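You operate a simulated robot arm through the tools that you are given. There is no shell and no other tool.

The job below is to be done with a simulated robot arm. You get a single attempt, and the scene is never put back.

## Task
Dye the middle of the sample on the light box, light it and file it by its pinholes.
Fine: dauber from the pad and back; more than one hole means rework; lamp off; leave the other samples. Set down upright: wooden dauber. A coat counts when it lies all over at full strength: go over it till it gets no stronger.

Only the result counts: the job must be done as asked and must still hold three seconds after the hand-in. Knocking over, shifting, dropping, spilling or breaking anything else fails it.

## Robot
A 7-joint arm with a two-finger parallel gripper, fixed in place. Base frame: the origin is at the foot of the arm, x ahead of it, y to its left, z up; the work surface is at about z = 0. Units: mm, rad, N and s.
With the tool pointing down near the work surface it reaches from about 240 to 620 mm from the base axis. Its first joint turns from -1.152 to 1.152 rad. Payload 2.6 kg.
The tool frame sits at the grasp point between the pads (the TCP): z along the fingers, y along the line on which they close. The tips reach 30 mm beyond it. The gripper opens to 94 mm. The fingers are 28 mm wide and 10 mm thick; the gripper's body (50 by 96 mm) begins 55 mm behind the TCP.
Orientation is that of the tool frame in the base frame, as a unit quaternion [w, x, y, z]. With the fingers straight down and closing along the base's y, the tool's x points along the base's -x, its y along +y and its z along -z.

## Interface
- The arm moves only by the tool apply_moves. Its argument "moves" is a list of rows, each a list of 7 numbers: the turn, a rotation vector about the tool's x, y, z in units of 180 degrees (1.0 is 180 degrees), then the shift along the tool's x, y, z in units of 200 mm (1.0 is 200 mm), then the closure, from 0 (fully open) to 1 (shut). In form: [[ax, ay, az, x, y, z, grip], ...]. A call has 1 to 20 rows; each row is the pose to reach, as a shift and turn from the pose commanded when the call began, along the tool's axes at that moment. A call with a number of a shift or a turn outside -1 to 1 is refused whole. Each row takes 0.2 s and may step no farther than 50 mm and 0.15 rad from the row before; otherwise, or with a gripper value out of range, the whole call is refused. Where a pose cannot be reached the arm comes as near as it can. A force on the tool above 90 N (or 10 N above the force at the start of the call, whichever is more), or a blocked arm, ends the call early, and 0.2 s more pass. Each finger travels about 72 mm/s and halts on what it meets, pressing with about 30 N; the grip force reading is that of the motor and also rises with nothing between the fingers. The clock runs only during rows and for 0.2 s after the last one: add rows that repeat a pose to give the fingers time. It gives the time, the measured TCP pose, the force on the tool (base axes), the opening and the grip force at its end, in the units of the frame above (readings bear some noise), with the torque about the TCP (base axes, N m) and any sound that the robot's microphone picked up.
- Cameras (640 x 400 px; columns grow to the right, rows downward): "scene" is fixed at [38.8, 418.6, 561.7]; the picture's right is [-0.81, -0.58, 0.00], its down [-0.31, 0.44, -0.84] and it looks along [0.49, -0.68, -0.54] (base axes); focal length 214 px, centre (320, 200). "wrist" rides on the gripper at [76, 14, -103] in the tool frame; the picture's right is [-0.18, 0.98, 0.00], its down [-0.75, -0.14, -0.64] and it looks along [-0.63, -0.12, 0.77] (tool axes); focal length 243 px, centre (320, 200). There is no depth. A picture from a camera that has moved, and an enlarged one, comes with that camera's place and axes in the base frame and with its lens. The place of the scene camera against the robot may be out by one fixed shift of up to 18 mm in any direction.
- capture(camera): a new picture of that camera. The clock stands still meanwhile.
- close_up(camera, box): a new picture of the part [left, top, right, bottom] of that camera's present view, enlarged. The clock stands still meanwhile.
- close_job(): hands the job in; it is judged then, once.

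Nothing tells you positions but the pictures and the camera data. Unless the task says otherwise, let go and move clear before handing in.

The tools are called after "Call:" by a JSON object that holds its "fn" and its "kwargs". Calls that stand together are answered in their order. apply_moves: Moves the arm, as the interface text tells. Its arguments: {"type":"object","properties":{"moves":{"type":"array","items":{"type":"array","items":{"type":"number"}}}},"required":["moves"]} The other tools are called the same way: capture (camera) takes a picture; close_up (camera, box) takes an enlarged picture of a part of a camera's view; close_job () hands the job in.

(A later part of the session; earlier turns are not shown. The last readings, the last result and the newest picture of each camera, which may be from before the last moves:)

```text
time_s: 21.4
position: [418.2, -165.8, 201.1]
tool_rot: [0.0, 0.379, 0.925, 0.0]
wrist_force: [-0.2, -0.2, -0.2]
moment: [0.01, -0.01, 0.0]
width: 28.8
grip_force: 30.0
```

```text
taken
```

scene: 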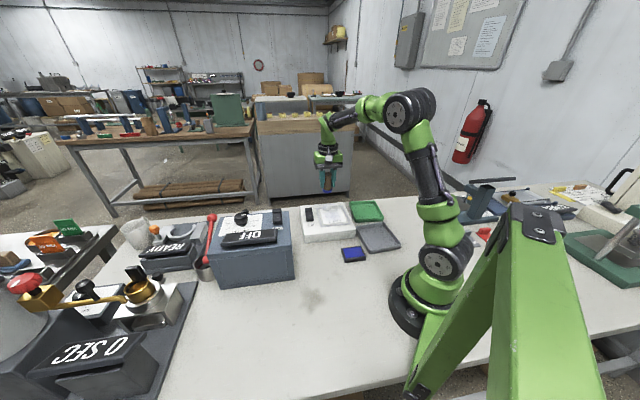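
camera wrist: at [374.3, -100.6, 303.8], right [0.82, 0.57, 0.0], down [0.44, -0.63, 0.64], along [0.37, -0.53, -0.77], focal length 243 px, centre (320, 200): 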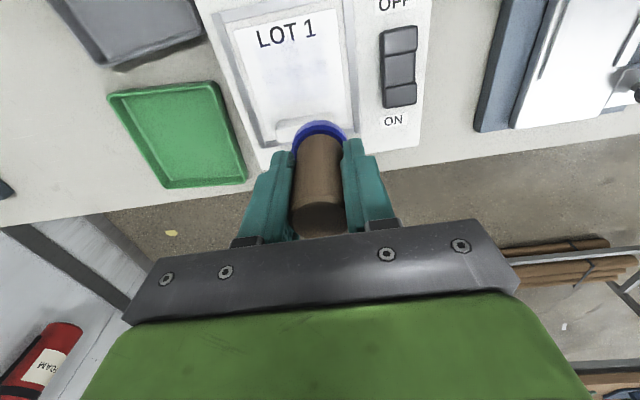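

Call:
{"fn": "close_up", "kwargs": {"camera": "wrist", "box": [220, 0, 370, 130]}}

Call:
{"fn": "close_up", "kwargs": {"camera": "wrist", "box": [250, 20, 340, 110]}}

```text
3.08 times, centred on (295, 65) of wrist
camera zoom: at [374.3, -100.6, 303.8], right [0.82, 0.57, 0.0], down [0.44, -0.63, 0.64], along [0.37, -0.53, -0.77], focal length 746 px, centre (397, 615)
```

zoom: 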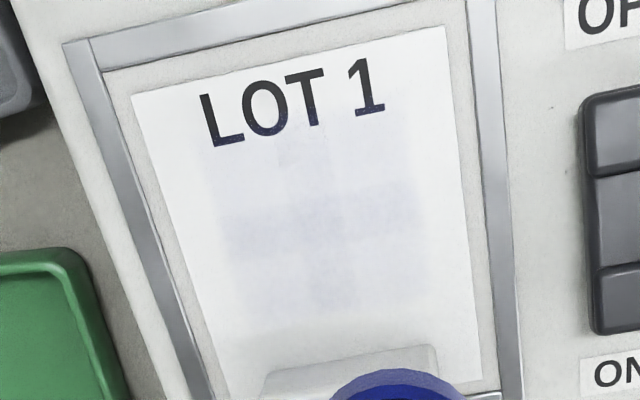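

```text
4.44 times, centred on (295, 65) of wrist
camera zoom: at [374.3, -100.6, 303.8], right [0.82, 0.57, 0.0], down [0.44, -0.63, 0.64], along [0.37, -0.53, -0.77], focal length 1078 px, centre (431, 800)
```

zoom: 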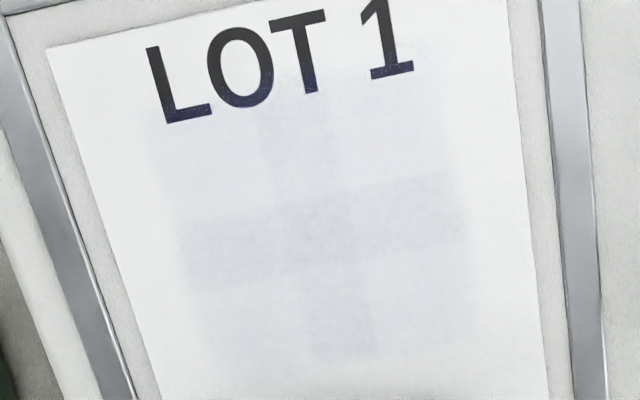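

The grid is clear now: cells are about 20 mm, and the zone is about 60 mm square centred at (385.8,-160.2). I'll press at its centre with a longer hold to learn how the dye builds up.

Call:
{"fn": "apply_moves", "kwargs": {"moves": [[0, 0, 0, 0.1335, -0.098, 0, 0.8], [0, 0, 0, 0.1335, -0.098, 0.17, 0.8], [0, 0, 0, 0.1335, -0.098, 0.34, 0.8], [0, 0, 0, 0.1335, -0.098, 0.49, 0.8], [0, 0, 0, 0.1335, -0.098, 0.505, 0.8], [0, 0, 0, 0.1335, -0.098, 0.505, 0.8]]}}

Call:
{"fn": "close_up", "kwargs": {"camera": "wrist", "box": [220, 0, 420, 180]}}

Call:
{"fn": "close_up", "kwargs": {"camera": "scene", "box": [300, 190, 370, 250]}}

```text
time_s: 22.8
position: [385.4, -157.4, 99.1]
tool_rot: [0.0, 0.378, 0.926, 0.0]
wrist_force: [0.0, 0.0, -1.0]
moment: [0.02, 0.01, 0.03]
width: 29.0
grip_force: 29.7
```

```text
2.22 times, centred on (320, 90) of wrist
camera zoom: at [341.0, -94.3, 202.4], right [0.82, 0.57, 0.0], down [0.44, -0.63, 0.64], along [0.37, -0.53, -0.77], focal length 539 px, centre (320, 444)
```

zoom: 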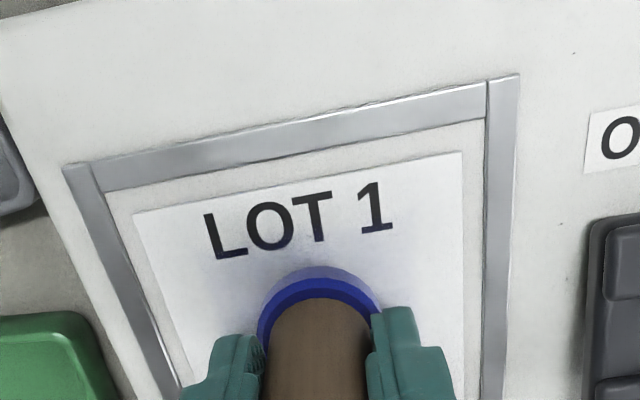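

```text
6.67 times, centred on (335, 220) of scene
camera zoom: at [38.8, 418.6, 561.7], right [-0.81, -0.58, 0.0], down [-0.31, 0.44, -0.84], along [0.49, -0.68, -0.54], focal length 1430 px, centre (220, 67)
```

zoom: 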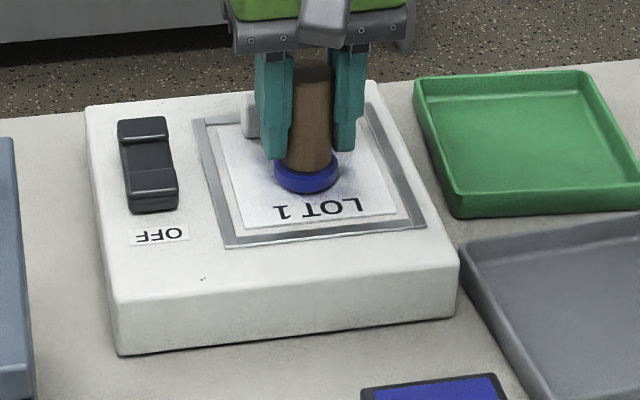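

Call:
{"fn": "apply_moves", "kwargs": {"moves": [[0, 0, 0, 0, 0, 0.01, 0.8], [0, 0, 0, 0, 0, 0.017, 0.8], [0, 0, 0, 0, 0, 0.017, 0.8], [0, 0, 0, 0, 0, 0.017, 0.8], [0, 0, 0, 0, 0, 0.017, 0.8], [0, 0, 0, 0, 0, 0.017, 0.8], [0, 0, 0, 0, 0, 0.017, 0.8], [0, 0, 0, 0, 0, 0.017, 0.8], [0, 0, 0, 0, 0, 0.017, 0.8], [0, 0, 0, 0, 0, 0.017, 0.8], [0, 0, 0, 0, 0, 0.017, 0.8]]}}

Call:
{"fn": "apply_moves", "kwargs": {"moves": [[0, 0, 0, 0, 0, -0.1, 0.8], [0, 0, 0, 0, 0, -0.3, 0.8], [0, 0, 0, -0.14, 0.1, -0.45, 0.8], [0, 0, 0, -0.14, 0.1, -0.45, 0.8]]}}

Call:
{"fn": "close_up", "kwargs": {"camera": "wrist", "box": [220, 0, 370, 130]}}

Call:
{"fn": "close_up", "kwargs": {"camera": "scene", "box": [310, 200, 360, 235]}}

```text
time_s: 25.2
position: [386.0, -159.6, 96.8]
tool_rot: [0.001, 0.377, 0.926, -0.001]
wrist_force: [4.0, -0.8, 17.0]
moment: [-0.08, -0.36, -0.02]
width: 29.1
grip_force: 29.8
```

```text
time_s: 26.2
position: [422.9, -164.9, 186.0]
tool_rot: [0.0, 0.377, 0.926, 0.0]
wrist_force: [-0.2, -0.5, -0.1]
moment: [-0.02, -0.02, -0.01]
width: 29.0
grip_force: 29.5
```

```text
3.08 times, centred on (295, 65) of wrist
camera zoom: at [377.7, -100.7, 289.8], right [0.82, 0.57, 0.0], down [0.44, -0.63, 0.64], along [0.37, -0.53, -0.77], focal length 746 px, centre (397, 615)
```

zoom: 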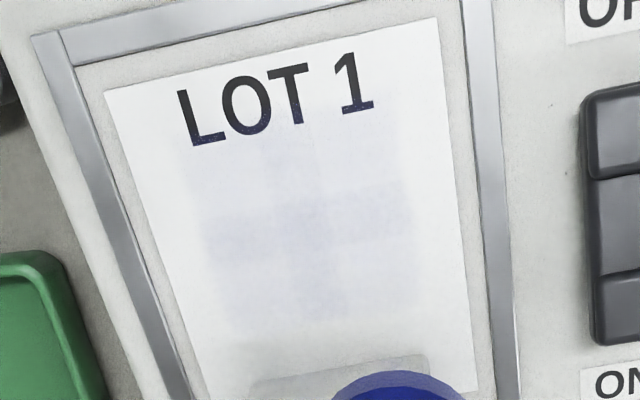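

```text
11.43 times, centred on (335, 218) of scene
camera zoom: at [38.8, 418.6, 561.7], right [-0.81, -0.58, 0.0], down [-0.31, 0.44, -0.84], along [0.49, -0.68, -0.54], focal length 2451 px, centre (149, 0)
```

zoom: 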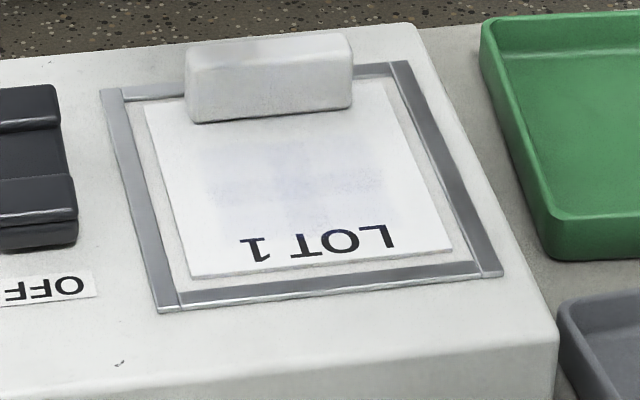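

The second press added nothing visible, so the dauber likely ran dry and needs fresh dye from the pad each time. I'll go back to the pad.

Call:
{"fn": "apply_moves", "kwargs": {"moves": [[0, 0, 0, 0.18, -0.04, 0.04, 0.8], [0, 0, 0, 0.36, -0.08, 0.08, 0.8], [0, 0, 0, 0.54, -0.12, 0.12, 0.8], [0, 0, 0, 0.72, -0.16, 0.16, 0.8], [0, 0, 0, 0.9, -0.2, 0.2, 0.8], [0, 0, 0, 0.9, -0.2, 0.2, 0.8]]}}

Call:
{"fn": "capture", "kwargs": {"camera": "wrist"}}

```text
time_s: 27.6
position: [264.3, -67.5, 142.4]
tool_rot: [0.0, 0.378, 0.926, 0.0]
wrist_force: [0.2, -0.4, -0.5]
moment: [-0.03, -0.02, -0.02]
width: 28.6
grip_force: 29.9
```

```text
taken
camera wrist: at [220.2, -3.8, 247.0], right [0.82, 0.57, 0.0], down [0.44, -0.63, 0.64], along [0.37, -0.53, -0.77], focal length 243 px, centre (320, 200)
```

wrist: 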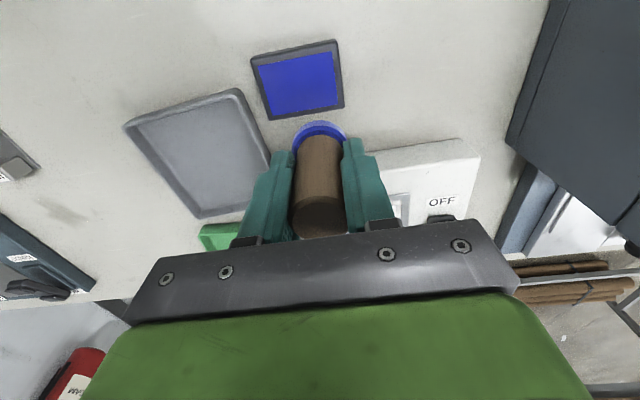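

Call:
{"fn": "apply_moves", "kwargs": {"moves": [[0, 0, 0, 0.0995, -0.0685, 0.1, 0.8], [0, 0, 0, 0.0995, -0.0685, 0.25, 0.8], [0, 0, 0, 0.0995, -0.0685, 0.36, 0.8], [0, 0, 0, 0.0995, -0.0685, 0.375, 0.8], [0, 0, 0, 0.0995, -0.0685, 0.385, 0.8], [0, 0, 0, 0.0995, -0.0685, 0.385, 0.8]]}}

```text
time_s: 29.0
position: [238.9, -63.8, 66.9]
tool_rot: [0.001, 0.378, 0.926, -0.001]
wrist_force: [0.5, 1.1, 4.2]
moment: [0.03, -0.04, 0.02]
width: 29.2
grip_force: 29.9
```

Call:
{"fn": "apply_moves", "kwargs": {"moves": [[0, 0, 0, 0, 0, 0.007, 0.8], [0, 0, 0, 0, 0, 0.007, 0.8], [0, 0, 0, 0, 0, 0.007, 0.8], [0, 0, 0, 0, 0, 0.007, 0.8], [0, 0, 0, 0, 0, 0.007, 0.8]]}}

Call:
{"fn": "close_up", "kwargs": {"camera": "wrist", "box": [220, 0, 420, 180]}}

```text
time_s: 30.2
position: [240.3, -63.7, 67.3]
tool_rot: [0.0, 0.378, 0.926, 0.0]
wrist_force: [1.1, 3.0, 16.5]
moment: [0.11, -0.27, 0.02]
width: 29.0
grip_force: 29.6
```

```text
2.22 times, centred on (320, 90) of wrist
camera zoom: at [195.7, 0.8, 169.5], right [0.82, 0.57, 0.0], down [0.44, -0.63, 0.64], along [0.37, -0.53, -0.77], focal length 539 px, centre (320, 444)
```

zoom: 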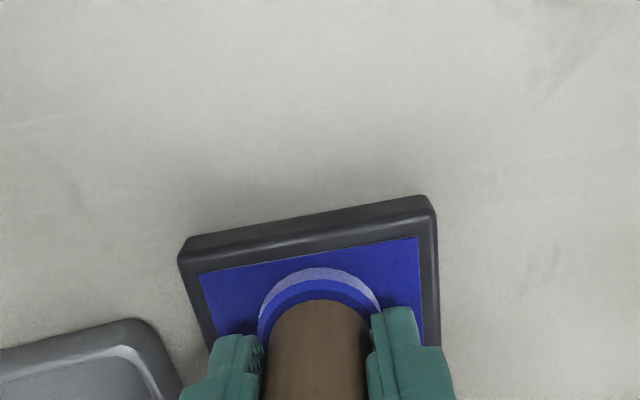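

Call:
{"fn": "apply_moves", "kwargs": {"moves": [[0, 0, 0, 0, 0, -0.15, 0.8], [0, 0, 0, 0, 0, -0.375, 0.8], [0, 0, 0, -0.21, 0.04, -0.375, 0.8], [0, 0, 0, -0.43, 0.08, -0.375, 0.8], [0, 0, 0, -0.65, 0.12, -0.375, 0.8], [0, 0, 0, -0.8585, 0.165, -0.375, 0.8], [0, 0, 0, -0.8585, 0.165, -0.375, 0.8]]}}

Call:
{"fn": "capture", "kwargs": {"camera": "wrist"}}

```text
time_s: 31.8
position: [386.5, -158.7, 142.5]
tool_rot: [-0.001, 0.378, 0.926, 0.001]
wrist_force: [0.3, 0.4, -0.4]
moment: [0.01, 0.02, 0.03]
width: 28.8
grip_force: 29.4
```

```text
taken
camera wrist: at [341.4, -95.3, 245.8], right [0.82, 0.57, 0.0], down [0.44, -0.63, 0.64], along [0.37, -0.53, -0.77], focal length 243 px, centre (320, 200)
```

wrist: 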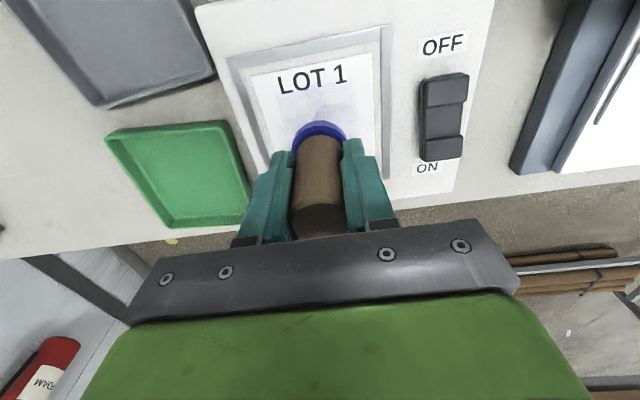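

Call:
{"fn": "apply_moves", "kwargs": {"moves": [[0, 0, 0, 0, 0, 0.1, 0.8], [0, 0, 0, 0, 0, 0.2, 0.8], [0, 0, 0, 0, 0, 0.215, 0.8], [0, 0, 0, 0, 0, 0.225, 0.8], [0, 0, 0, 0, 0, 0.232, 0.8], [0, 0, 0, 0, 0, 0.232, 0.8], [0, 0, 0, 0, 0, 0.232, 0.8]]}}

Call:
{"fn": "apply_moves", "kwargs": {"moves": [[0, 0, 0, 0, 0, -0.1, 0.8], [0, 0, 0, 0, 0, -0.3, 0.8], [0, 0, 0, -0.14, 0.1, -0.45, 0.8], [0, 0, 0, -0.14, 0.1, -0.45, 0.8]]}}

Call:
{"fn": "close_up", "kwargs": {"camera": "wrist", "box": [220, 0, 370, 130]}}

Call:
{"fn": "close_up", "kwargs": {"camera": "scene", "box": [310, 200, 360, 235]}}

```text
time_s: 33.4
position: [385.4, -160.0, 96.4]
tool_rot: [0.0, 0.378, 0.926, 0.0]
wrist_force: [-1.0, -1.5, 7.3]
moment: [-0.13, 0.0, 0.0]
width: 29.1
grip_force: 30.0
```

```text
time_s: 34.4
position: [420.0, -166.8, 185.1]
tool_rot: [0.0, 0.378, 0.926, -0.001]
wrist_force: [0.0, -0.2, -0.7]
moment: [0.01, -0.01, -0.03]
width: 29.2
grip_force: 29.7
```

```text
3.08 times, centred on (295, 65) of wrist
camera zoom: at [375.5, -102.7, 288.4], right [0.82, 0.57, 0.0], down [0.44, -0.63, 0.64], along [0.37, -0.53, -0.77], focal length 746 px, centre (397, 615)
```

zoom: 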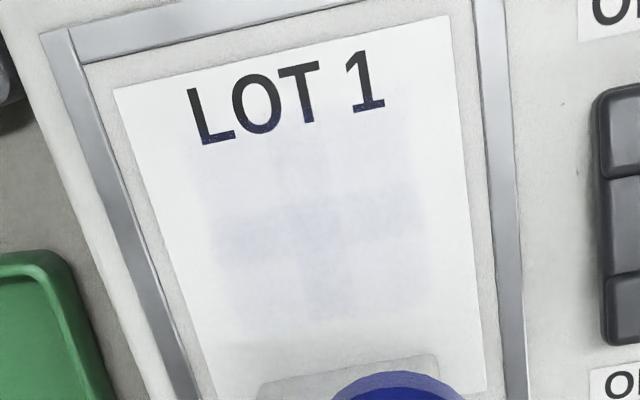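

```text
11.43 times, centred on (335, 218) of scene
camera zoom: at [38.8, 418.6, 561.7], right [-0.81, -0.58, 0.0], down [-0.31, 0.44, -0.84], along [0.49, -0.68, -0.54], focal length 2451 px, centre (149, 0)
```

zoom: 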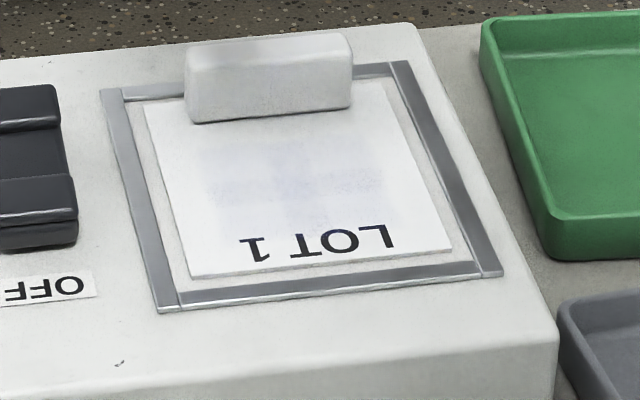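

The tint is still faint. I'll bring the camera closer for a better look at how it's distributed.

Call:
{"fn": "apply_moves", "kwargs": {"moves": [[0, 0, 0, -0.04, -0.133, 0.1, 0.8], [0, 0, 0, -0.04, -0.133, 0.2, 0.8], [0, 0, 0, -0.04, -0.133, 0.2, 0.8]]}}

Call:
{"fn": "capture", "kwargs": {"camera": "wrist"}}

Call:
{"fn": "close_up", "kwargs": {"camera": "wrist", "box": [240, 0, 420, 120]}}

```text
time_s: 35.2
position: [407.6, -193.4, 145.7]
tool_rot: [0.001, 0.378, 0.926, 0.0]
wrist_force: [-0.4, -0.3, -1.2]
moment: [-0.02, 0.02, -0.02]
width: 29.2
grip_force: 29.9
```

```text
taken
camera wrist: at [362.5, -128.7, 248.8], right [0.82, 0.57, 0.0], down [0.44, -0.63, 0.64], along [0.37, -0.53, -0.77], focal length 243 px, centre (320, 200)
```

wrist: 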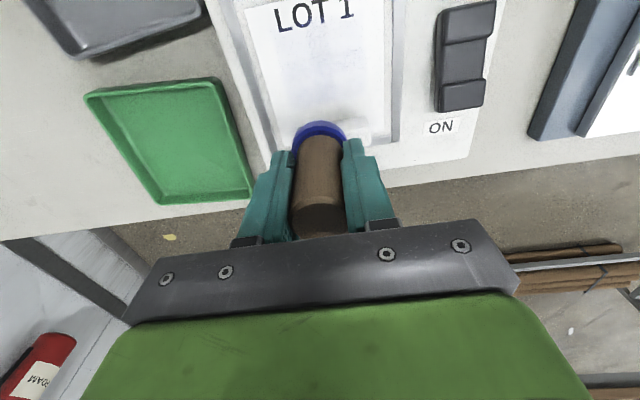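

```text
3.33 times, centred on (330, 60) of wrist
camera zoom: at [362.5, -128.7, 248.8], right [0.82, 0.57, 0.0], down [0.44, -0.63, 0.64], along [0.37, -0.53, -0.77], focal length 809 px, centre (287, 667)
```

zoom: 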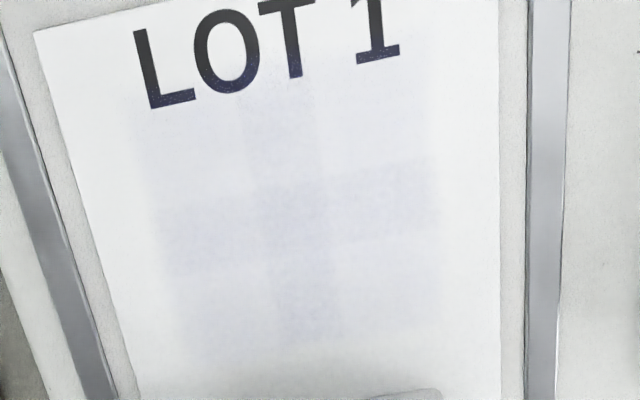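

Call:
{"fn": "close_up", "kwargs": {"camera": "wrist", "box": [280, 100, 360, 160]}}

Call:
{"fn": "close_up", "kwargs": {"camera": "scene", "box": [310, 180, 360, 230]}}

```text
6.67 times, centred on (320, 130) of wrist
camera zoom: at [362.5, -128.7, 248.8], right [0.82, 0.57, 0.0], down [0.44, -0.63, 0.64], along [0.37, -0.53, -0.77], focal length 1618 px, centre (320, 667)
```

zoom: 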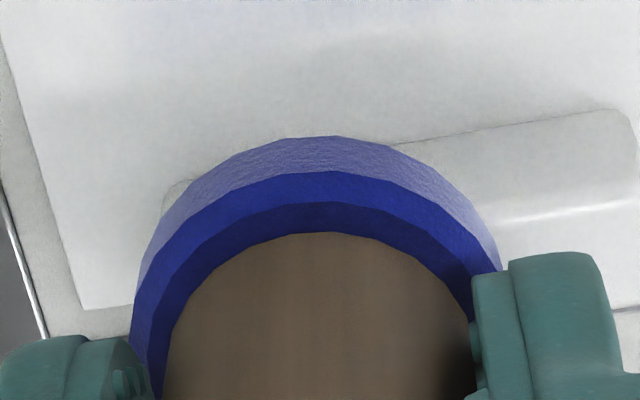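

```text
8.00 times, centred on (335, 205) of scene
camera zoom: at [38.8, 418.6, 561.7], right [-0.81, -0.58, 0.0], down [-0.31, 0.44, -0.84], along [0.49, -0.68, -0.54], focal length 1716 px, centre (200, 160)
```

zoom: 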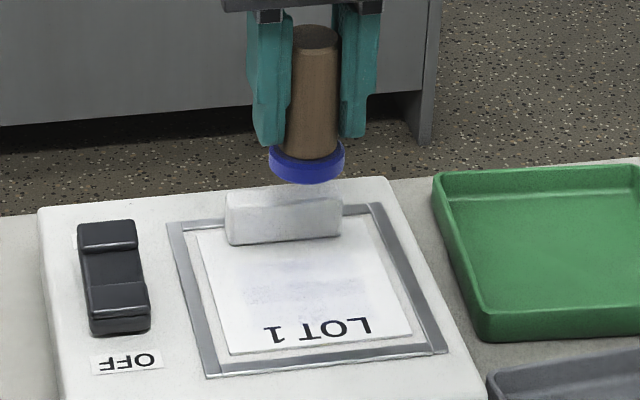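

I'll re-ink more thoroughly with two firm presses on the pad, then dab only the right-hand cell to see how much one fresh dab adds and where.

Call:
{"fn": "apply_moves", "kwargs": {"moves": [[0, 0, 0, 0.2, -0.02, 0, 0.8], [0, 0, 0, 0.4, -0.04, 0, 0.8], [0, 0, 0, 0.5, -0.06, 0, 0.8]]}}

Call:
{"fn": "apply_moves", "kwargs": {"moves": [[0, 0, 0, 0.18, -0.024, 0, 0.8], [0, 0, 0, 0.36, -0.048, 0, 0.8], [0, 0, 0, 0.5385, -0.072, 0, 0.8], [0, 0, 0, 0.5385, -0.072, 0.185, 0.8], [0, 0, 0, 0.5385, -0.072, 0.35, 0.8], [0, 0, 0, 0.5385, -0.072, 0.385, 0.8], [0, 0, 0, 0.5385, -0.072, 0.398, 0.8], [0, 0, 0, 0.5385, -0.072, 0.398, 0.8], [0, 0, 0, 0.5385, -0.072, 0.37, 0.8], [0, 0, 0, 0.5385, -0.072, 0.398, 0.8], [0, 0, 0, 0.5385, -0.072, 0.398, 0.8]]}}

Call:
{"fn": "close_up", "kwargs": {"camera": "wrist", "box": [220, 0, 420, 180]}}

```text
time_s: 36.0
position: [325.1, -127.8, 144.9]
tool_rot: [-0.001, 0.377, 0.926, 0.0]
wrist_force: [0.5, -0.5, -1.4]
moment: [0.02, -0.03, 0.0]
width: 28.9
grip_force: 30.4
```

```text
time_s: 38.4
position: [240.0, -62.4, 67.2]
tool_rot: [-0.001, 0.379, 0.926, 0.0]
wrist_force: [-1.5, 0.6, 10.9]
moment: [0.04, -0.09, -0.01]
width: 29.0
grip_force: 29.6
```

```text
2.22 times, centred on (320, 90) of wrist
camera zoom: at [195.4, 1.8, 169.9], right [0.82, 0.57, 0.0], down [0.44, -0.63, 0.64], along [0.37, -0.53, -0.77], focal length 539 px, centre (320, 444)
```

zoom: 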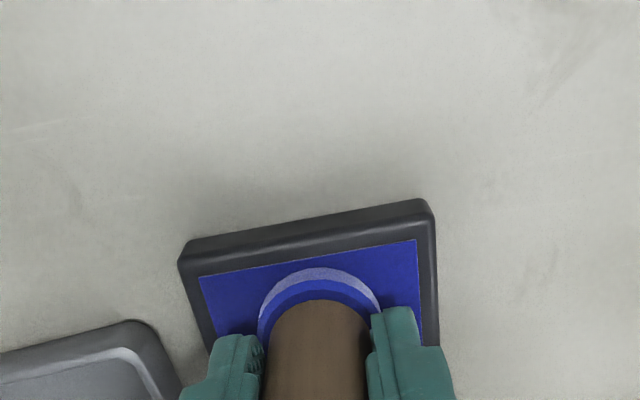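

Call:
{"fn": "apply_moves", "kwargs": {"moves": [[0, 0, 0, 0, 0, -0.19, 0.8], [0, 0, 0, 0, 0, -0.375, 0.8], [0, 0, 0, -0.215, 0.066, -0.375, 0.8], [0, 0, 0, -0.43, 0.1325, -0.375, 0.8], [0, 0, 0, -0.645, 0.199, -0.375, 0.8], [0, 0, 0, -0.8585, 0.265, -0.375, 0.8], [0, 0, 0, -0.8585, 0.265, -0.27, 0.8], [0, 0, 0, -0.8585, 0.265, -0.1655, 0.8], [0, 0, 0, -0.8585, 0.265, -0.15, 0.8], [0, 0, 0, -0.8585, 0.265, -0.145, 0.8], [0, 0, 0, -0.8585, 0.265, -0.145, 0.8]]}}

Call:
{"fn": "close_up", "kwargs": {"camera": "wrist", "box": [220, 0, 420, 180]}}

```text
time_s: 40.8
position: [400.6, -144.6, 96.9]
tool_rot: [0.002, 0.378, 0.926, 0.0]
wrist_force: [1.8, 2.1, 11.9]
moment: [0.0, -0.14, 0.04]
width: 29.1
grip_force: 29.9
```

```text
2.22 times, centred on (320, 90) of wrist
camera zoom: at [355.6, -81.6, 199.3], right [0.82, 0.57, 0.0], down [0.44, -0.63, 0.64], along [0.37, -0.53, -0.77], focal length 539 px, centre (320, 444)
```

zoom: 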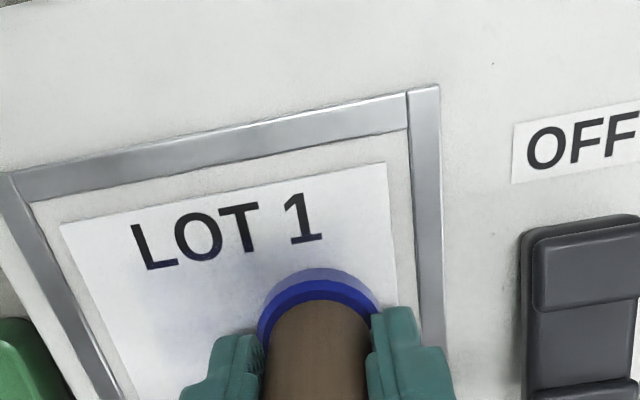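

Call:
{"fn": "apply_moves", "kwargs": {"moves": [[0, 0, 0, 0, 0, -0.1, 0.8], [0, 0, 0, -0.02, 0, -0.253, 0.8], [0, 0, 0, -0.18, -0.133, -0.253, 0.8], [0, 0, 0, -0.18, -0.133, -0.253, 0.8]]}}

Call:
{"fn": "close_up", "kwargs": {"camera": "wrist", "box": [240, 0, 420, 120]}}

Call:
{"fn": "close_up", "kwargs": {"camera": "scene", "box": [310, 200, 360, 235]}}

```text
time_s: 41.8
position: [408.0, -192.7, 147.8]
tool_rot: [0.001, 0.378, 0.926, 0.0]
wrist_force: [0.3, -1.0, -0.7]
moment: [-0.02, 0.0, -0.04]
width: 29.1
grip_force: 29.9
```

```text
3.33 times, centred on (330, 60) of wrist
camera zoom: at [362.3, -128.2, 250.0], right [0.82, 0.57, 0.0], down [0.44, -0.63, 0.64], along [0.37, -0.53, -0.77], focal length 809 px, centre (287, 667)
```

zoom: 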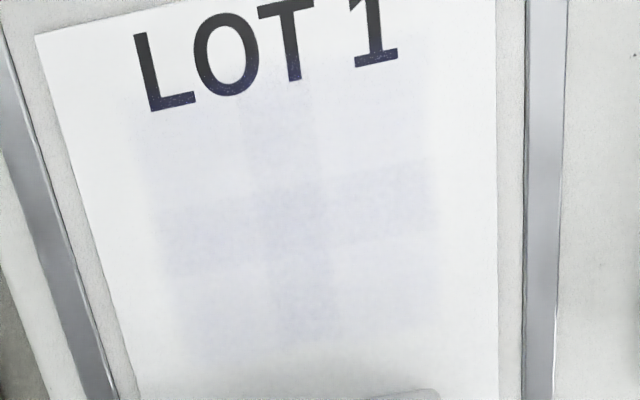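

```text
11.43 times, centred on (335, 218) of scene
camera zoom: at [38.8, 418.6, 561.7], right [-0.81, -0.58, 0.0], down [-0.31, 0.44, -0.84], along [0.49, -0.68, -0.54], focal length 2451 px, centre (149, 0)
```

zoom: 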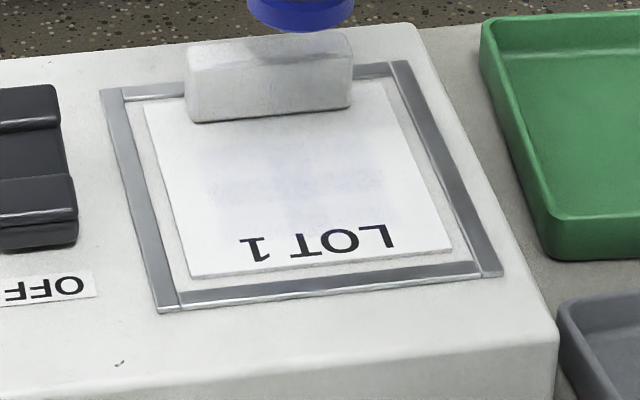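

A static dab adds nothing visible on that cell. Next test: ink with a longer press, then actually stroke the dauber across the middle row with light contact.

Call:
{"fn": "apply_moves", "kwargs": {"moves": [[0, 0, 0, 0.2, -0.02, 0, 0.8], [0, 0, 0, 0.4, -0.04, 0, 0.8], [0, 0, 0, 0.5, -0.06, 0, 0.8]]}}

Call:
{"fn": "apply_moves", "kwargs": {"moves": [[0, 0, 0, 0.18, -0.024, 0, 0.8], [0, 0, 0, 0.36, -0.048, 0, 0.8], [0, 0, 0, 0.5385, -0.072, 0, 0.8], [0, 0, 0, 0.5385, -0.072, 0.185, 0.8], [0, 0, 0, 0.5385, -0.072, 0.35, 0.8], [0, 0, 0, 0.5385, -0.072, 0.385, 0.8], [0, 0, 0, 0.5385, -0.072, 0.398, 0.8], [0, 0, 0, 0.5385, -0.072, 0.398, 0.8], [0, 0, 0, 0.5385, -0.072, 0.398, 0.8], [0, 0, 0, 0.5385, -0.072, 0.398, 0.8], [0, 0, 0, 0.5385, -0.072, 0.398, 0.8], [0, 0, 0, 0.5385, -0.072, 0.398, 0.8], [0, 0, 0, 0.5385, -0.072, 0.398, 0.8], [0, 0, 0, 0.5385, -0.072, 0.398, 0.8], [0, 0, 0, 0.5385, -0.072, 0.398, 0.8], [0, 0, 0, 0.5385, -0.072, 0.398, 0.8], [0, 0, 0, 0.5385, -0.072, 0.398, 0.8], [0, 0, 0, 0.5385, -0.072, 0.398, 0.8], [0, 0, 0, 0.5385, -0.072, 0.398, 0.8], [0, 0, 0, 0.5385, -0.072, 0.398, 0.8]]}}

Call:
{"fn": "apply_moves", "kwargs": {"moves": [[0, 0, 0, 0, 0, -0.19, 0.8], [0, 0, 0, 0, 0, -0.375, 0.8], [0, 0, 0, -0.215, 0.066, -0.375, 0.8], [0, 0, 0, -0.43, 0.1325, -0.375, 0.8], [0, 0, 0, -0.645, 0.199, -0.375, 0.8], [0, 0, 0, -0.8585, 0.265, -0.375, 0.8], [0, 0, 0, -0.8585, 0.265, -0.27, 0.8], [0, 0, 0, -0.8585, 0.265, -0.1655, 0.8], [0, 0, 0, -0.8585, 0.265, -0.15, 0.8], [0, 0, 0, -0.8585, 0.265, -0.147, 0.8], [0, 0, 0, -0.8585, 0.265, -0.147, 0.8]]}}

```text
time_s: 42.6
position: [326.9, -129.2, 146.5]
tool_rot: [0.0, 0.379, 0.925, 0.0]
wrist_force: [-0.2, 0.9, -0.4]
moment: [-0.01, -0.01, 0.05]
width: 28.9
grip_force: 29.4
```

```text
time_s: 46.8
position: [238.8, -64.1, 67.3]
tool_rot: [0.0, 0.377, 0.926, 0.0]
wrist_force: [0.0, -0.5, 0.2]
moment: [0.01, -0.02, 0.01]
width: 29.2
grip_force: 29.9
```

```text
time_s: 49.2
position: [400.6, -147.8, 97.0]
tool_rot: [0.001, 0.378, 0.926, 0.0]
wrist_force: [-1.1, -0.5, 7.8]
moment: [-0.06, -0.11, 0.01]
width: 28.9
grip_force: 30.2
```

In light contact (7.8 N). Now stroking back and forth across the middle row.

Call:
{"fn": "apply_moves", "kwargs": {"moves": [[0, 0, 0, 0, -0.05, 0, 0.8], [0, 0, 0, 0, -0.1, 0, 0.8], [0, 0, 0, 0, -0.15, 0, 0.8], [0, 0, 0, 0, -0.2, 0, 0.8], [0, 0, 0, 0, -0.15, 0, 0.8], [0, 0, 0, 0, -0.1, 0, 0.8], [0, 0, 0, 0, -0.05, 0, 0.8], [0, 0, 0, 0, 0, 0, 0.8]]}}

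Call:
{"fn": "close_up", "kwargs": {"camera": "wrist", "box": [220, 0, 420, 180]}}

Call:
{"fn": "apply_moves", "kwargs": {"moves": [[0, 0, 0, 0, 0, -0.1, 0.8], [0, 0, 0, -0.02, 0, -0.253, 0.8], [0, 0, 0, -0.18, -0.133, -0.253, 0.8], [0, 0, 0, -0.18, -0.133, -0.253, 0.8]]}}

Call:
{"fn": "close_up", "kwargs": {"camera": "wrist", "box": [240, 0, 420, 120]}}

Call:
{"fn": "close_up", "kwargs": {"camera": "scene", "box": [310, 200, 360, 235]}}

```text
time_s: 51.0
position: [397.1, -147.0, 96.2]
tool_rot: [0.001, 0.378, 0.926, 0.0]
wrist_force: [-5.6, -8.2, 25.5]
moment: [-0.47, 0.15, -0.03]
width: 28.8
grip_force: 29.9
```

```text
2.22 times, centred on (320, 90) of wrist
camera zoom: at [354.4, -82.8, 198.9], right [0.82, 0.57, 0.0], down [0.44, -0.63, 0.64], along [0.37, -0.53, -0.77], focal length 539 px, centre (320, 444)
```

zoom: 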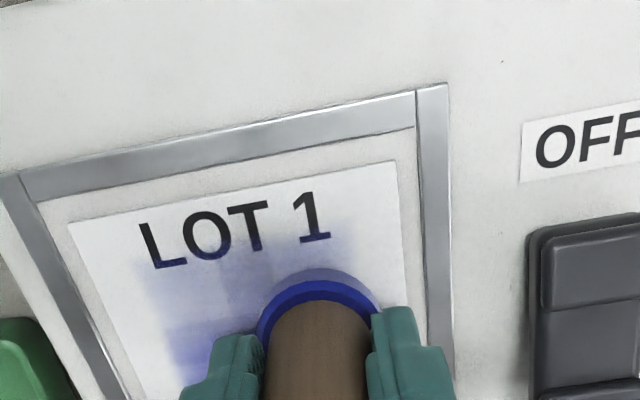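

```text
time_s: 52.0
position: [408.3, -192.5, 145.6]
tool_rot: [0.0, 0.377, 0.926, 0.0]
wrist_force: [-0.1, 0.2, -0.7]
moment: [0.0, 0.02, -0.02]
width: 28.6
grip_force: 30.0
```

```text
3.33 times, centred on (330, 60) of wrist
camera zoom: at [363.9, -127.9, 249.4], right [0.82, 0.57, 0.0], down [0.44, -0.63, 0.64], along [0.37, -0.53, -0.77], focal length 809 px, centre (287, 667)
```

zoom: 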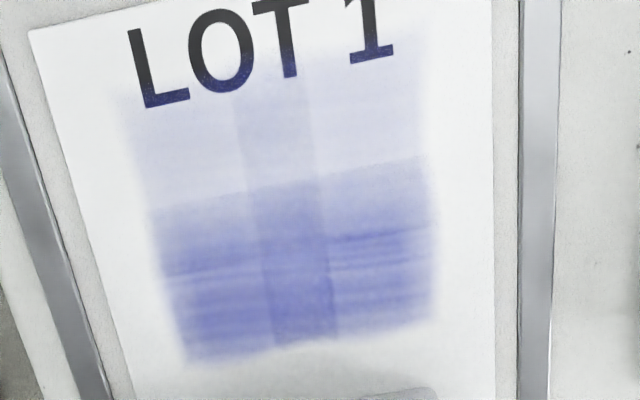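

```text
11.43 times, centred on (335, 218) of scene
camera zoom: at [38.8, 418.6, 561.7], right [-0.81, -0.58, 0.0], down [-0.31, 0.44, -0.84], along [0.49, -0.68, -0.54], focal length 2451 px, centre (149, 0)
```

zoom: 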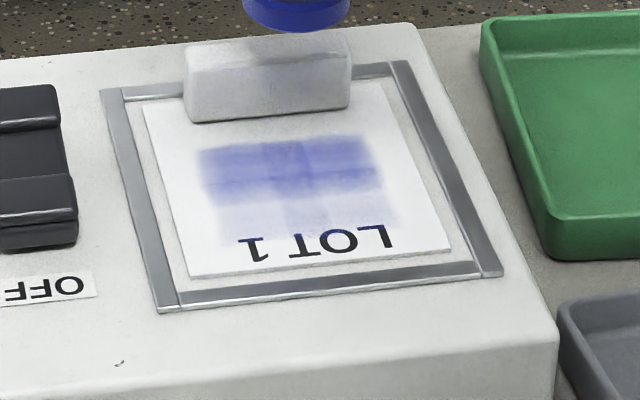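

Stroking works: the dye goes on strongly when the dauber slides. The middle and tab-side rows have taken dye; now I'll stroke the text-side row.

Call:
{"fn": "apply_moves", "kwargs": {"moves": [[0, 0, 0, 0.18, -0.057, 0, 0.8], [0, 0, 0, 0.28, -0.057, 0.1, 0.8], [0, 0, 0, 0.28, -0.057, 0.22, 0.8], [0, 0, 0, 0.28, -0.057, 0.249, 0.8], [0, 0, 0, 0.28, -0.012, 0.249, 0.8], [0, 0, 0, 0.28, 0.033, 0.249, 0.8], [0, 0, 0, 0.28, 0.078, 0.249, 0.8], [0, 0, 0, 0.28, 0.123, 0.249, 0.8], [0, 0, 0, 0.28, 0.078, 0.249, 0.8], [0, 0, 0, 0.28, 0.033, 0.249, 0.8], [0, 0, 0, 0.28, -0.012, 0.249, 0.8], [0, 0, 0, 0.28, -0.057, 0.249, 0.8]]}}

Call:
{"fn": "close_up", "kwargs": {"camera": "scene", "box": [310, 195, 370, 235]}}

Call:
{"fn": "close_up", "kwargs": {"camera": "wrist", "box": [220, 0, 420, 180]}}

```text
time_s: 54.6
position: [357.9, -159.1, 97.4]
tool_rot: [0.0, 0.379, 0.926, 0.0]
wrist_force: [0.3, -0.3, -1.3]
moment: [-0.02, -0.04, 0.02]
width: 28.9
grip_force: 29.7
```

```text
10.00 times, centred on (340, 215) of scene
camera zoom: at [38.8, 418.6, 561.7], right [-0.81, -0.58, 0.0], down [-0.31, 0.44, -0.84], along [0.49, -0.68, -0.54], focal length 2145 px, centre (120, 50)
```

zoom: 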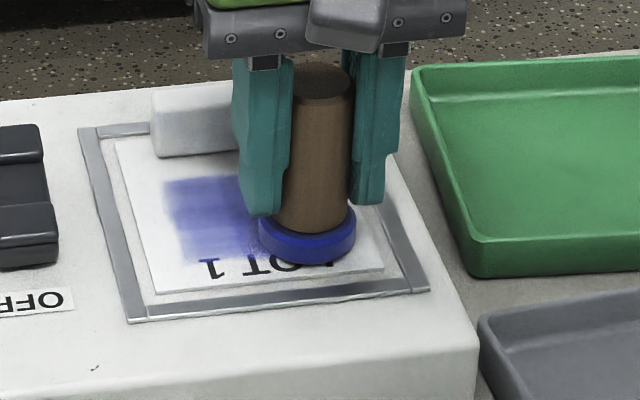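

```text
2.22 times, centred on (320, 90) of wrist
camera zoom: at [314.0, -94.9, 200.5], right [0.82, 0.57, 0.0], down [0.44, -0.63, 0.64], along [0.37, -0.53, -0.77], focal length 539 px, centre (320, 444)
```

zoom: 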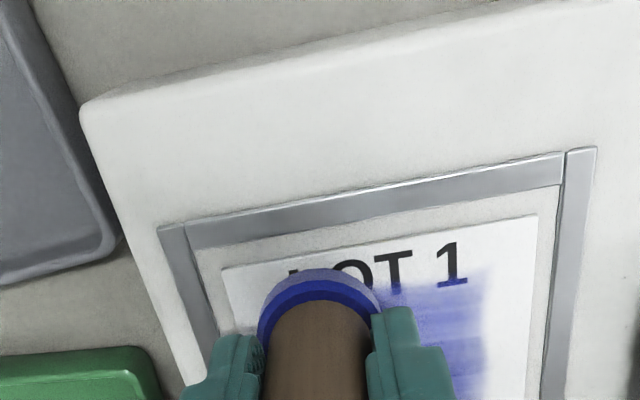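

Call:
{"fn": "apply_moves", "kwargs": {"moves": [[0, 0, 0, 0, 0, 0.004, 0.8], [0, 0, 0, 0, 0.06, 0.004, 0.8], [0, 0, 0, 0, 0.12, 0.004, 0.8], [0, 0, 0, 0, 0.18, 0.004, 0.8], [0, 0, 0, -0.05, 0.18, 0.004, 0.8], [0, 0, 0, -0.05, 0.12, 0.004, 0.8], [0, 0, 0, -0.05, 0.06, 0.004, 0.8], [0, 0, 0, -0.05, 0, 0.004, 0.8], [0, 0, 0, -0.1, 0, 0.004, 0.8], [0, 0, 0, -0.1, 0.06, 0.004, 0.8], [0, 0, 0, -0.1, 0.12, 0.004, 0.8], [0, 0, 0, -0.1, 0.18, 0.004, 0.8], [0, 0, 0, -0.15, 0.18, 0.004, 0.8], [0, 0, 0, -0.15, 0.12, 0.004, 0.8], [0, 0, 0, -0.15, 0.06, 0.004, 0.8], [0, 0, 0, -0.15, 0, 0.004, 0.8], [0, 0, 0, -0.19, 0, 0.004, 0.8], [0, 0, 0, -0.19, 0.06, 0.004, 0.8], [0, 0, 0, -0.19, 0.12, 0.004, 0.8], [0, 0, 0, -0.19, 0.18, 0.004, 0.8]]}}

Call:
{"fn": "close_up", "kwargs": {"camera": "scene", "box": [310, 195, 370, 235]}}

Call:
{"fn": "close_up", "kwargs": {"camera": "wrist", "box": [220, 0, 420, 180]}}

```text
time_s: 58.8
position: [412.9, -160.7, 95.0]
tool_rot: [0.002, 0.379, 0.926, -0.001]
wrist_force: [-5.4, -3.0, 16.0]
moment: [-0.26, 0.18, -0.02]
width: 29.2
grip_force: 30.1
```

```text
10.00 times, centred on (340, 215) of scene
camera zoom: at [38.7, 418.7, 561.6], right [-0.81, -0.58, 0.0], down [-0.31, 0.44, -0.84], along [0.49, -0.68, -0.54], focal length 2145 px, centre (120, 50)
```

zoom: 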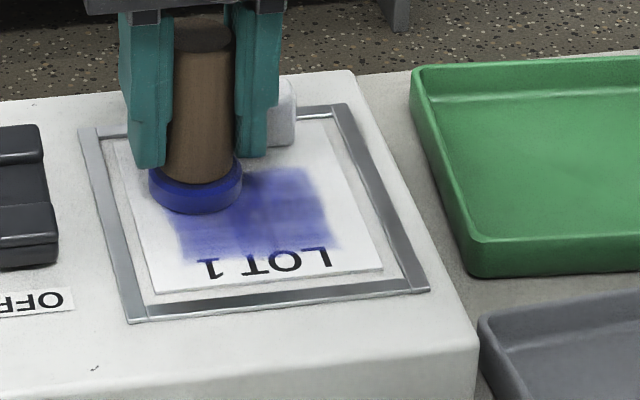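

```text
2.22 times, centred on (320, 90) of wrist
camera zoom: at [368.2, -96.9, 198.6], right [0.82, 0.57, 0.0], down [0.44, -0.63, 0.64], along [0.37, -0.53, -0.76], focal length 539 px, centre (320, 444)
```

zoom: 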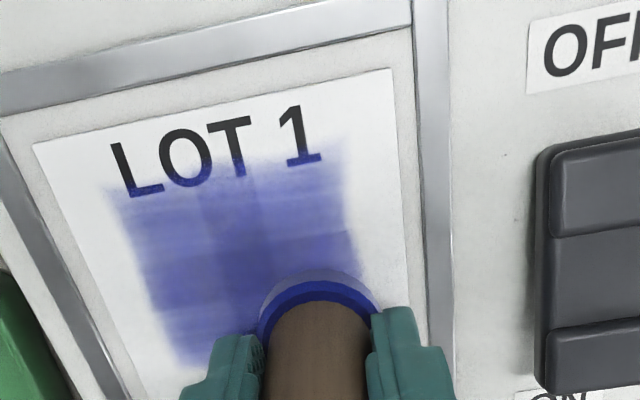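

The coat is building nicely across the zone. I'll go over it again in the reverse direction.

Call:
{"fn": "apply_moves", "kwargs": {"moves": [[0, 0, 0, 0, -0.06, 0, 0.8], [0, 0, 0, 0, -0.12, 0, 0.8], [0, 0, 0, 0, -0.18, 0, 0.8], [0, 0, 0, 0.04, -0.18, 0, 0.8], [0, 0, 0, 0.04, -0.12, 0, 0.8], [0, 0, 0, 0.04, -0.06, 0, 0.8], [0, 0, 0, 0.04, 0, 0, 0.8], [0, 0, 0, 0.09, 0, 0, 0.8], [0, 0, 0, 0.09, -0.06, 0, 0.8], [0, 0, 0, 0.09, -0.12, 0, 0.8], [0, 0, 0, 0.09, -0.18, 0, 0.8], [0, 0, 0, 0.14, -0.18, 0, 0.8], [0, 0, 0, 0.14, -0.12, 0, 0.8], [0, 0, 0, 0.14, -0.06, 0, 0.8], [0, 0, 0, 0.14, 0, 0, 0.8], [0, 0, 0, 0.19, 0, 0, 0.8], [0, 0, 0, 0.19, -0.06, 0, 0.8], [0, 0, 0, 0.19, -0.12, 0, 0.8], [0, 0, 0, 0.19, -0.18, 0, 0.8]]}}

Call:
{"fn": "apply_moves", "kwargs": {"moves": [[0, 0, 0, 0, 0, -0.1, 0.8], [0, 0, 0, 0, 0, -0.25, 0.8], [0, 0, 0, -0.14, 0.03, -0.25, 0.8], [0, 0, 0, -0.28, 0.057, -0.25, 0.8], [0, 0, 0, -0.28, 0.057, -0.25, 0.8]]}}

Call:
{"fn": "close_up", "kwargs": {"camera": "wrist", "box": [240, 0, 420, 120]}}

Call:
{"fn": "close_up", "kwargs": {"camera": "scene", "box": [310, 200, 360, 235]}}

```text
time_s: 62.8
position: [359.3, -158.4, 97.0]
tool_rot: [0.001, 0.378, 0.926, 0.0]
wrist_force: [0.8, -0.1, -0.9]
moment: [0.01, 0.01, 0.0]
width: 29.1
grip_force: 29.7
```

```text
time_s: 64.0
position: [406.7, -190.7, 146.0]
tool_rot: [0.0, 0.378, 0.926, 0.0]
wrist_force: [-1.2, 1.2, -0.7]
moment: [-0.03, -0.01, -0.01]
width: 29.1
grip_force: 29.9
```

```text
3.33 times, centred on (330, 60) of wrist
camera zoom: at [362.4, -126.7, 248.9], right [0.82, 0.57, 0.0], down [0.44, -0.63, 0.64], along [0.37, -0.53, -0.77], focal length 809 px, centre (287, 667)
```

zoom: 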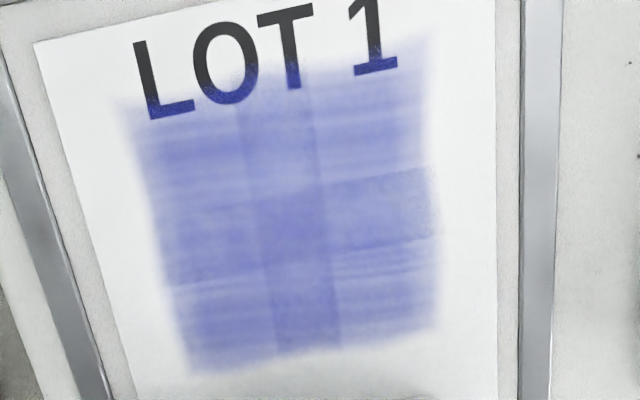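

```text
11.43 times, centred on (335, 218) of scene
camera zoom: at [38.8, 418.6, 561.7], right [-0.81, -0.58, 0.0], down [-0.31, 0.44, -0.84], along [0.49, -0.68, -0.54], focal length 2451 px, centre (149, 0)
```

zoom: 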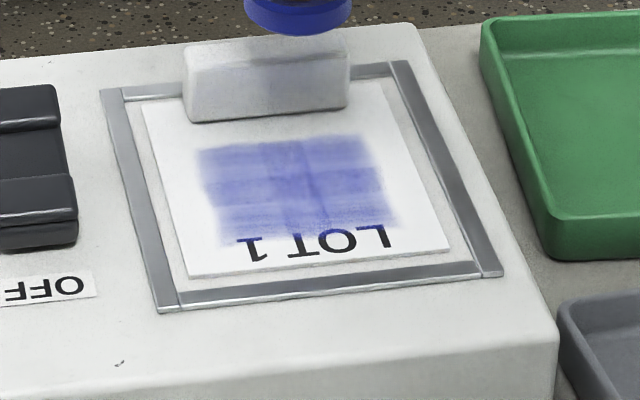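

Call:
{"fn": "apply_moves", "kwargs": {"moves": [[0, 0, 0, 0.2, -0.02, 0, 0.8], [0, 0, 0, 0.4, -0.04, 0, 0.8], [0, 0, 0, 0.5, -0.06, 0, 0.8]]}}

Call:
{"fn": "apply_moves", "kwargs": {"moves": [[0, 0, 0, 0.18, -0.024, 0, 0.8], [0, 0, 0, 0.36, -0.048, 0, 0.8], [0, 0, 0, 0.5385, -0.072, 0, 0.8], [0, 0, 0, 0.5385, -0.072, 0.185, 0.8], [0, 0, 0, 0.5385, -0.072, 0.35, 0.8], [0, 0, 0, 0.5385, -0.072, 0.385, 0.8], [0, 0, 0, 0.5385, -0.072, 0.395, 0.8], [0, 0, 0, 0.5385, -0.072, 0.395, 0.8]]}}

Call:
{"fn": "close_up", "kwargs": {"camera": "scene", "box": [325, 220, 385, 270]}}

```text
time_s: 64.8
position: [327.3, -128.9, 143.1]
tool_rot: [0.0, 0.379, 0.925, 0.0]
wrist_force: [-1.0, 0.2, -0.6]
moment: [0.04, -0.01, -0.02]
width: 28.7
grip_force: 30.1
```

```text
time_s: 66.6
position: [239.4, -64.1, 67.4]
tool_rot: [-0.001, 0.378, 0.926, -0.001]
wrist_force: [0.5, 0.3, -0.7]
moment: [-0.01, 0.02, -0.02]
width: 28.8
grip_force: 29.9
```

```text
8.00 times, centred on (355, 245) of scene
camera zoom: at [38.8, 418.6, 561.7], right [-0.81, -0.58, 0.0], down [-0.31, 0.44, -0.84], along [0.49, -0.68, -0.54], focal length 1716 px, centre (40, -160)
```

zoom: 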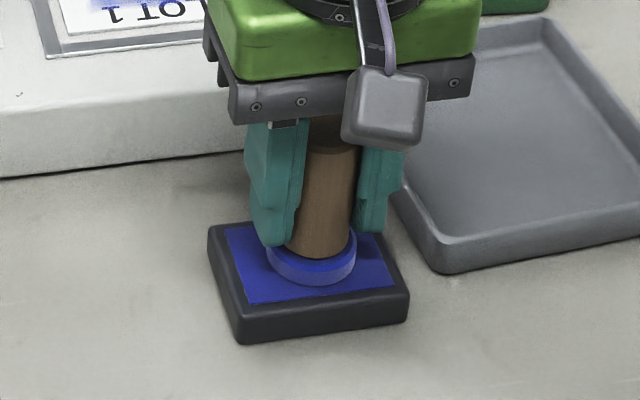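

Call:
{"fn": "apply_moves", "kwargs": {"moves": [[0, 0, 0, 0, 0, 0.005, 0.8], [0, 0, 0, 0, 0, 0.01, 0.8], [0, 0, 0, 0, 0, 0.01, 0.8]]}}

```text
time_s: 67.4
position: [238.6, -64.3, 66.3]
tool_rot: [0.0, 0.378, 0.926, 0.0]
wrist_force: [-4.3, -0.5, 13.4]
moment: [-0.11, 0.01, -0.03]
width: 28.9
grip_force: 30.2
```

Call:
{"fn": "apply_moves", "kwargs": {"moves": [[0, 0, 0, 0, 0, 0, 0.8], [0, 0, 0, 0, 0, -0.19, 0.8], [0, 0, 0, 0, 0, -0.375, 0.8], [0, 0, 0, -0.19, 0.02, -0.375, 0.8], [0, 0, 0, -0.38, 0.04, -0.375, 0.8], [0, 0, 0, -0.57, 0.06, -0.375, 0.8], [0, 0, 0, -0.7585, 0.075, -0.375, 0.8], [0, 0, 0, -0.7585, 0.075, -0.27, 0.8], [0, 0, 0, -0.7585, 0.075, -0.17, 0.8], [0, 0, 0, -0.7585, 0.075, -0.155, 0.8], [0, 0, 0, -0.7585, 0.075, -0.15, 0.8], [0, 0, 0, -0.7585, 0.075, -0.15, 0.8]]}}

```text
time_s: 70.0
position: [357.8, -159.7, 96.8]
tool_rot: [0.0, 0.378, 0.926, 0.001]
wrist_force: [-0.7, 0.2, -0.9]
moment: [0.02, 0.0, 0.01]
width: 28.9
grip_force: 30.2
```

Call:
{"fn": "apply_moves", "kwargs": {"moves": [[0, 0, 0, 0, 0, 0.005, 0.8], [0, 0, 0, 0, 0, 0.01, 0.8], [0, 0, 0, 0, 0, 0.01, 0.8]]}}

```text
time_s: 70.8
position: [359.3, -160.1, 95.9]
tool_rot: [0.003, 0.378, 0.926, -0.001]
wrist_force: [-2.0, 1.7, 27.5]
moment: [-0.03, -0.08, 0.02]
width: 29.1
grip_force: 29.6
```

Call:
{"fn": "apply_moves", "kwargs": {"moves": [[0, 0, 0, 0, 0, -0.004, 0.8], [0, 0, 0, 0, 0.06, -0.004, 0.8], [0, 0, 0, 0, 0.12, -0.004, 0.8], [0, 0, 0, 0, 0.18, -0.004, 0.8], [0, 0, 0, -0.05, 0.18, -0.0065, 0.8], [0, 0, 0, -0.05, 0.12, -0.0065, 0.8], [0, 0, 0, -0.05, 0.06, -0.0065, 0.8], [0, 0, 0, -0.05, 0, -0.0065, 0.8], [0, 0, 0, -0.1, 0, -0.009, 0.8], [0, 0, 0, -0.1, 0.06, -0.009, 0.8], [0, 0, 0, -0.1, 0.12, -0.009, 0.8], [0, 0, 0, -0.1, 0.18, -0.009, 0.8], [0, 0, 0, -0.15, 0.18, -0.0115, 0.8], [0, 0, 0, -0.15, 0.12, -0.0115, 0.8], [0, 0, 0, -0.15, 0.06, -0.0115, 0.8], [0, 0, 0, -0.15, 0, -0.0115, 0.8], [0, 0, 0, -0.19, 0, -0.013, 0.8], [0, 0, 0, -0.19, 0.06, -0.013, 0.8], [0, 0, 0, -0.19, 0.12, -0.013, 0.8], [0, 0, 0, -0.19, 0.18, -0.013, 0.8]]}}

Call:
{"fn": "close_up", "kwargs": {"camera": "scene", "box": [310, 195, 370, 235]}}

Call:
{"fn": "close_up", "kwargs": {"camera": "wrist", "box": [220, 0, 420, 180]}}

```text
time_s: 75.0
position: [411.6, -159.8, 94.2]
tool_rot: [0.0, 0.379, 0.925, 0.0]
wrist_force: [-1.1, -0.7, 1.8]
moment: [-0.06, -0.01, -0.04]
width: 29.0
grip_force: 30.2
```

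```text
10.00 times, centred on (340, 215) of scene
camera zoom: at [38.8, 418.6, 561.7], right [-0.81, -0.58, 0.0], down [-0.31, 0.44, -0.84], along [0.49, -0.68, -0.54], focal length 2145 px, centre (120, 50)
```

zoom: 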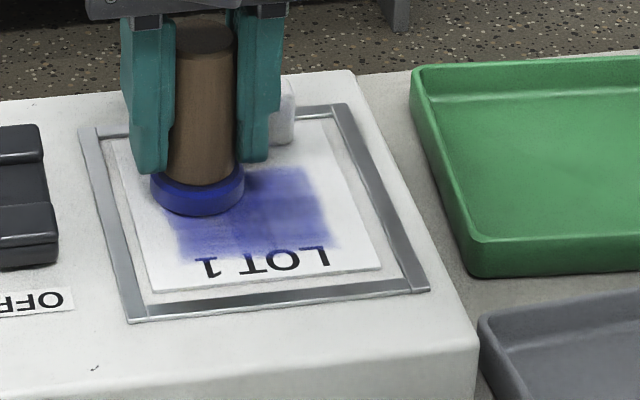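

```text
2.22 times, centred on (320, 90) of wrist
camera zoom: at [367.1, -96.4, 197.4], right [0.82, 0.57, 0.0], down [0.44, -0.63, 0.64], along [0.37, -0.53, -0.77], focal length 539 px, centre (320, 444)
```

zoom: 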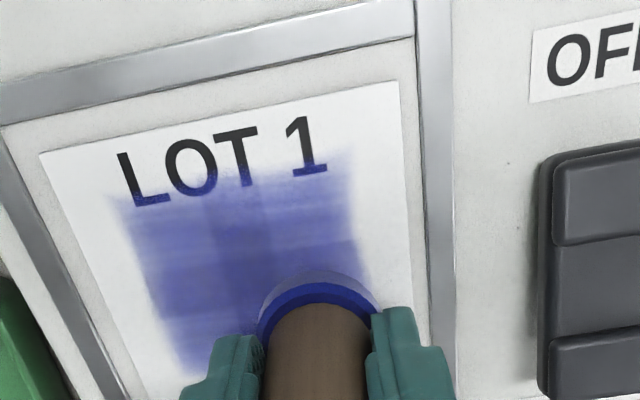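

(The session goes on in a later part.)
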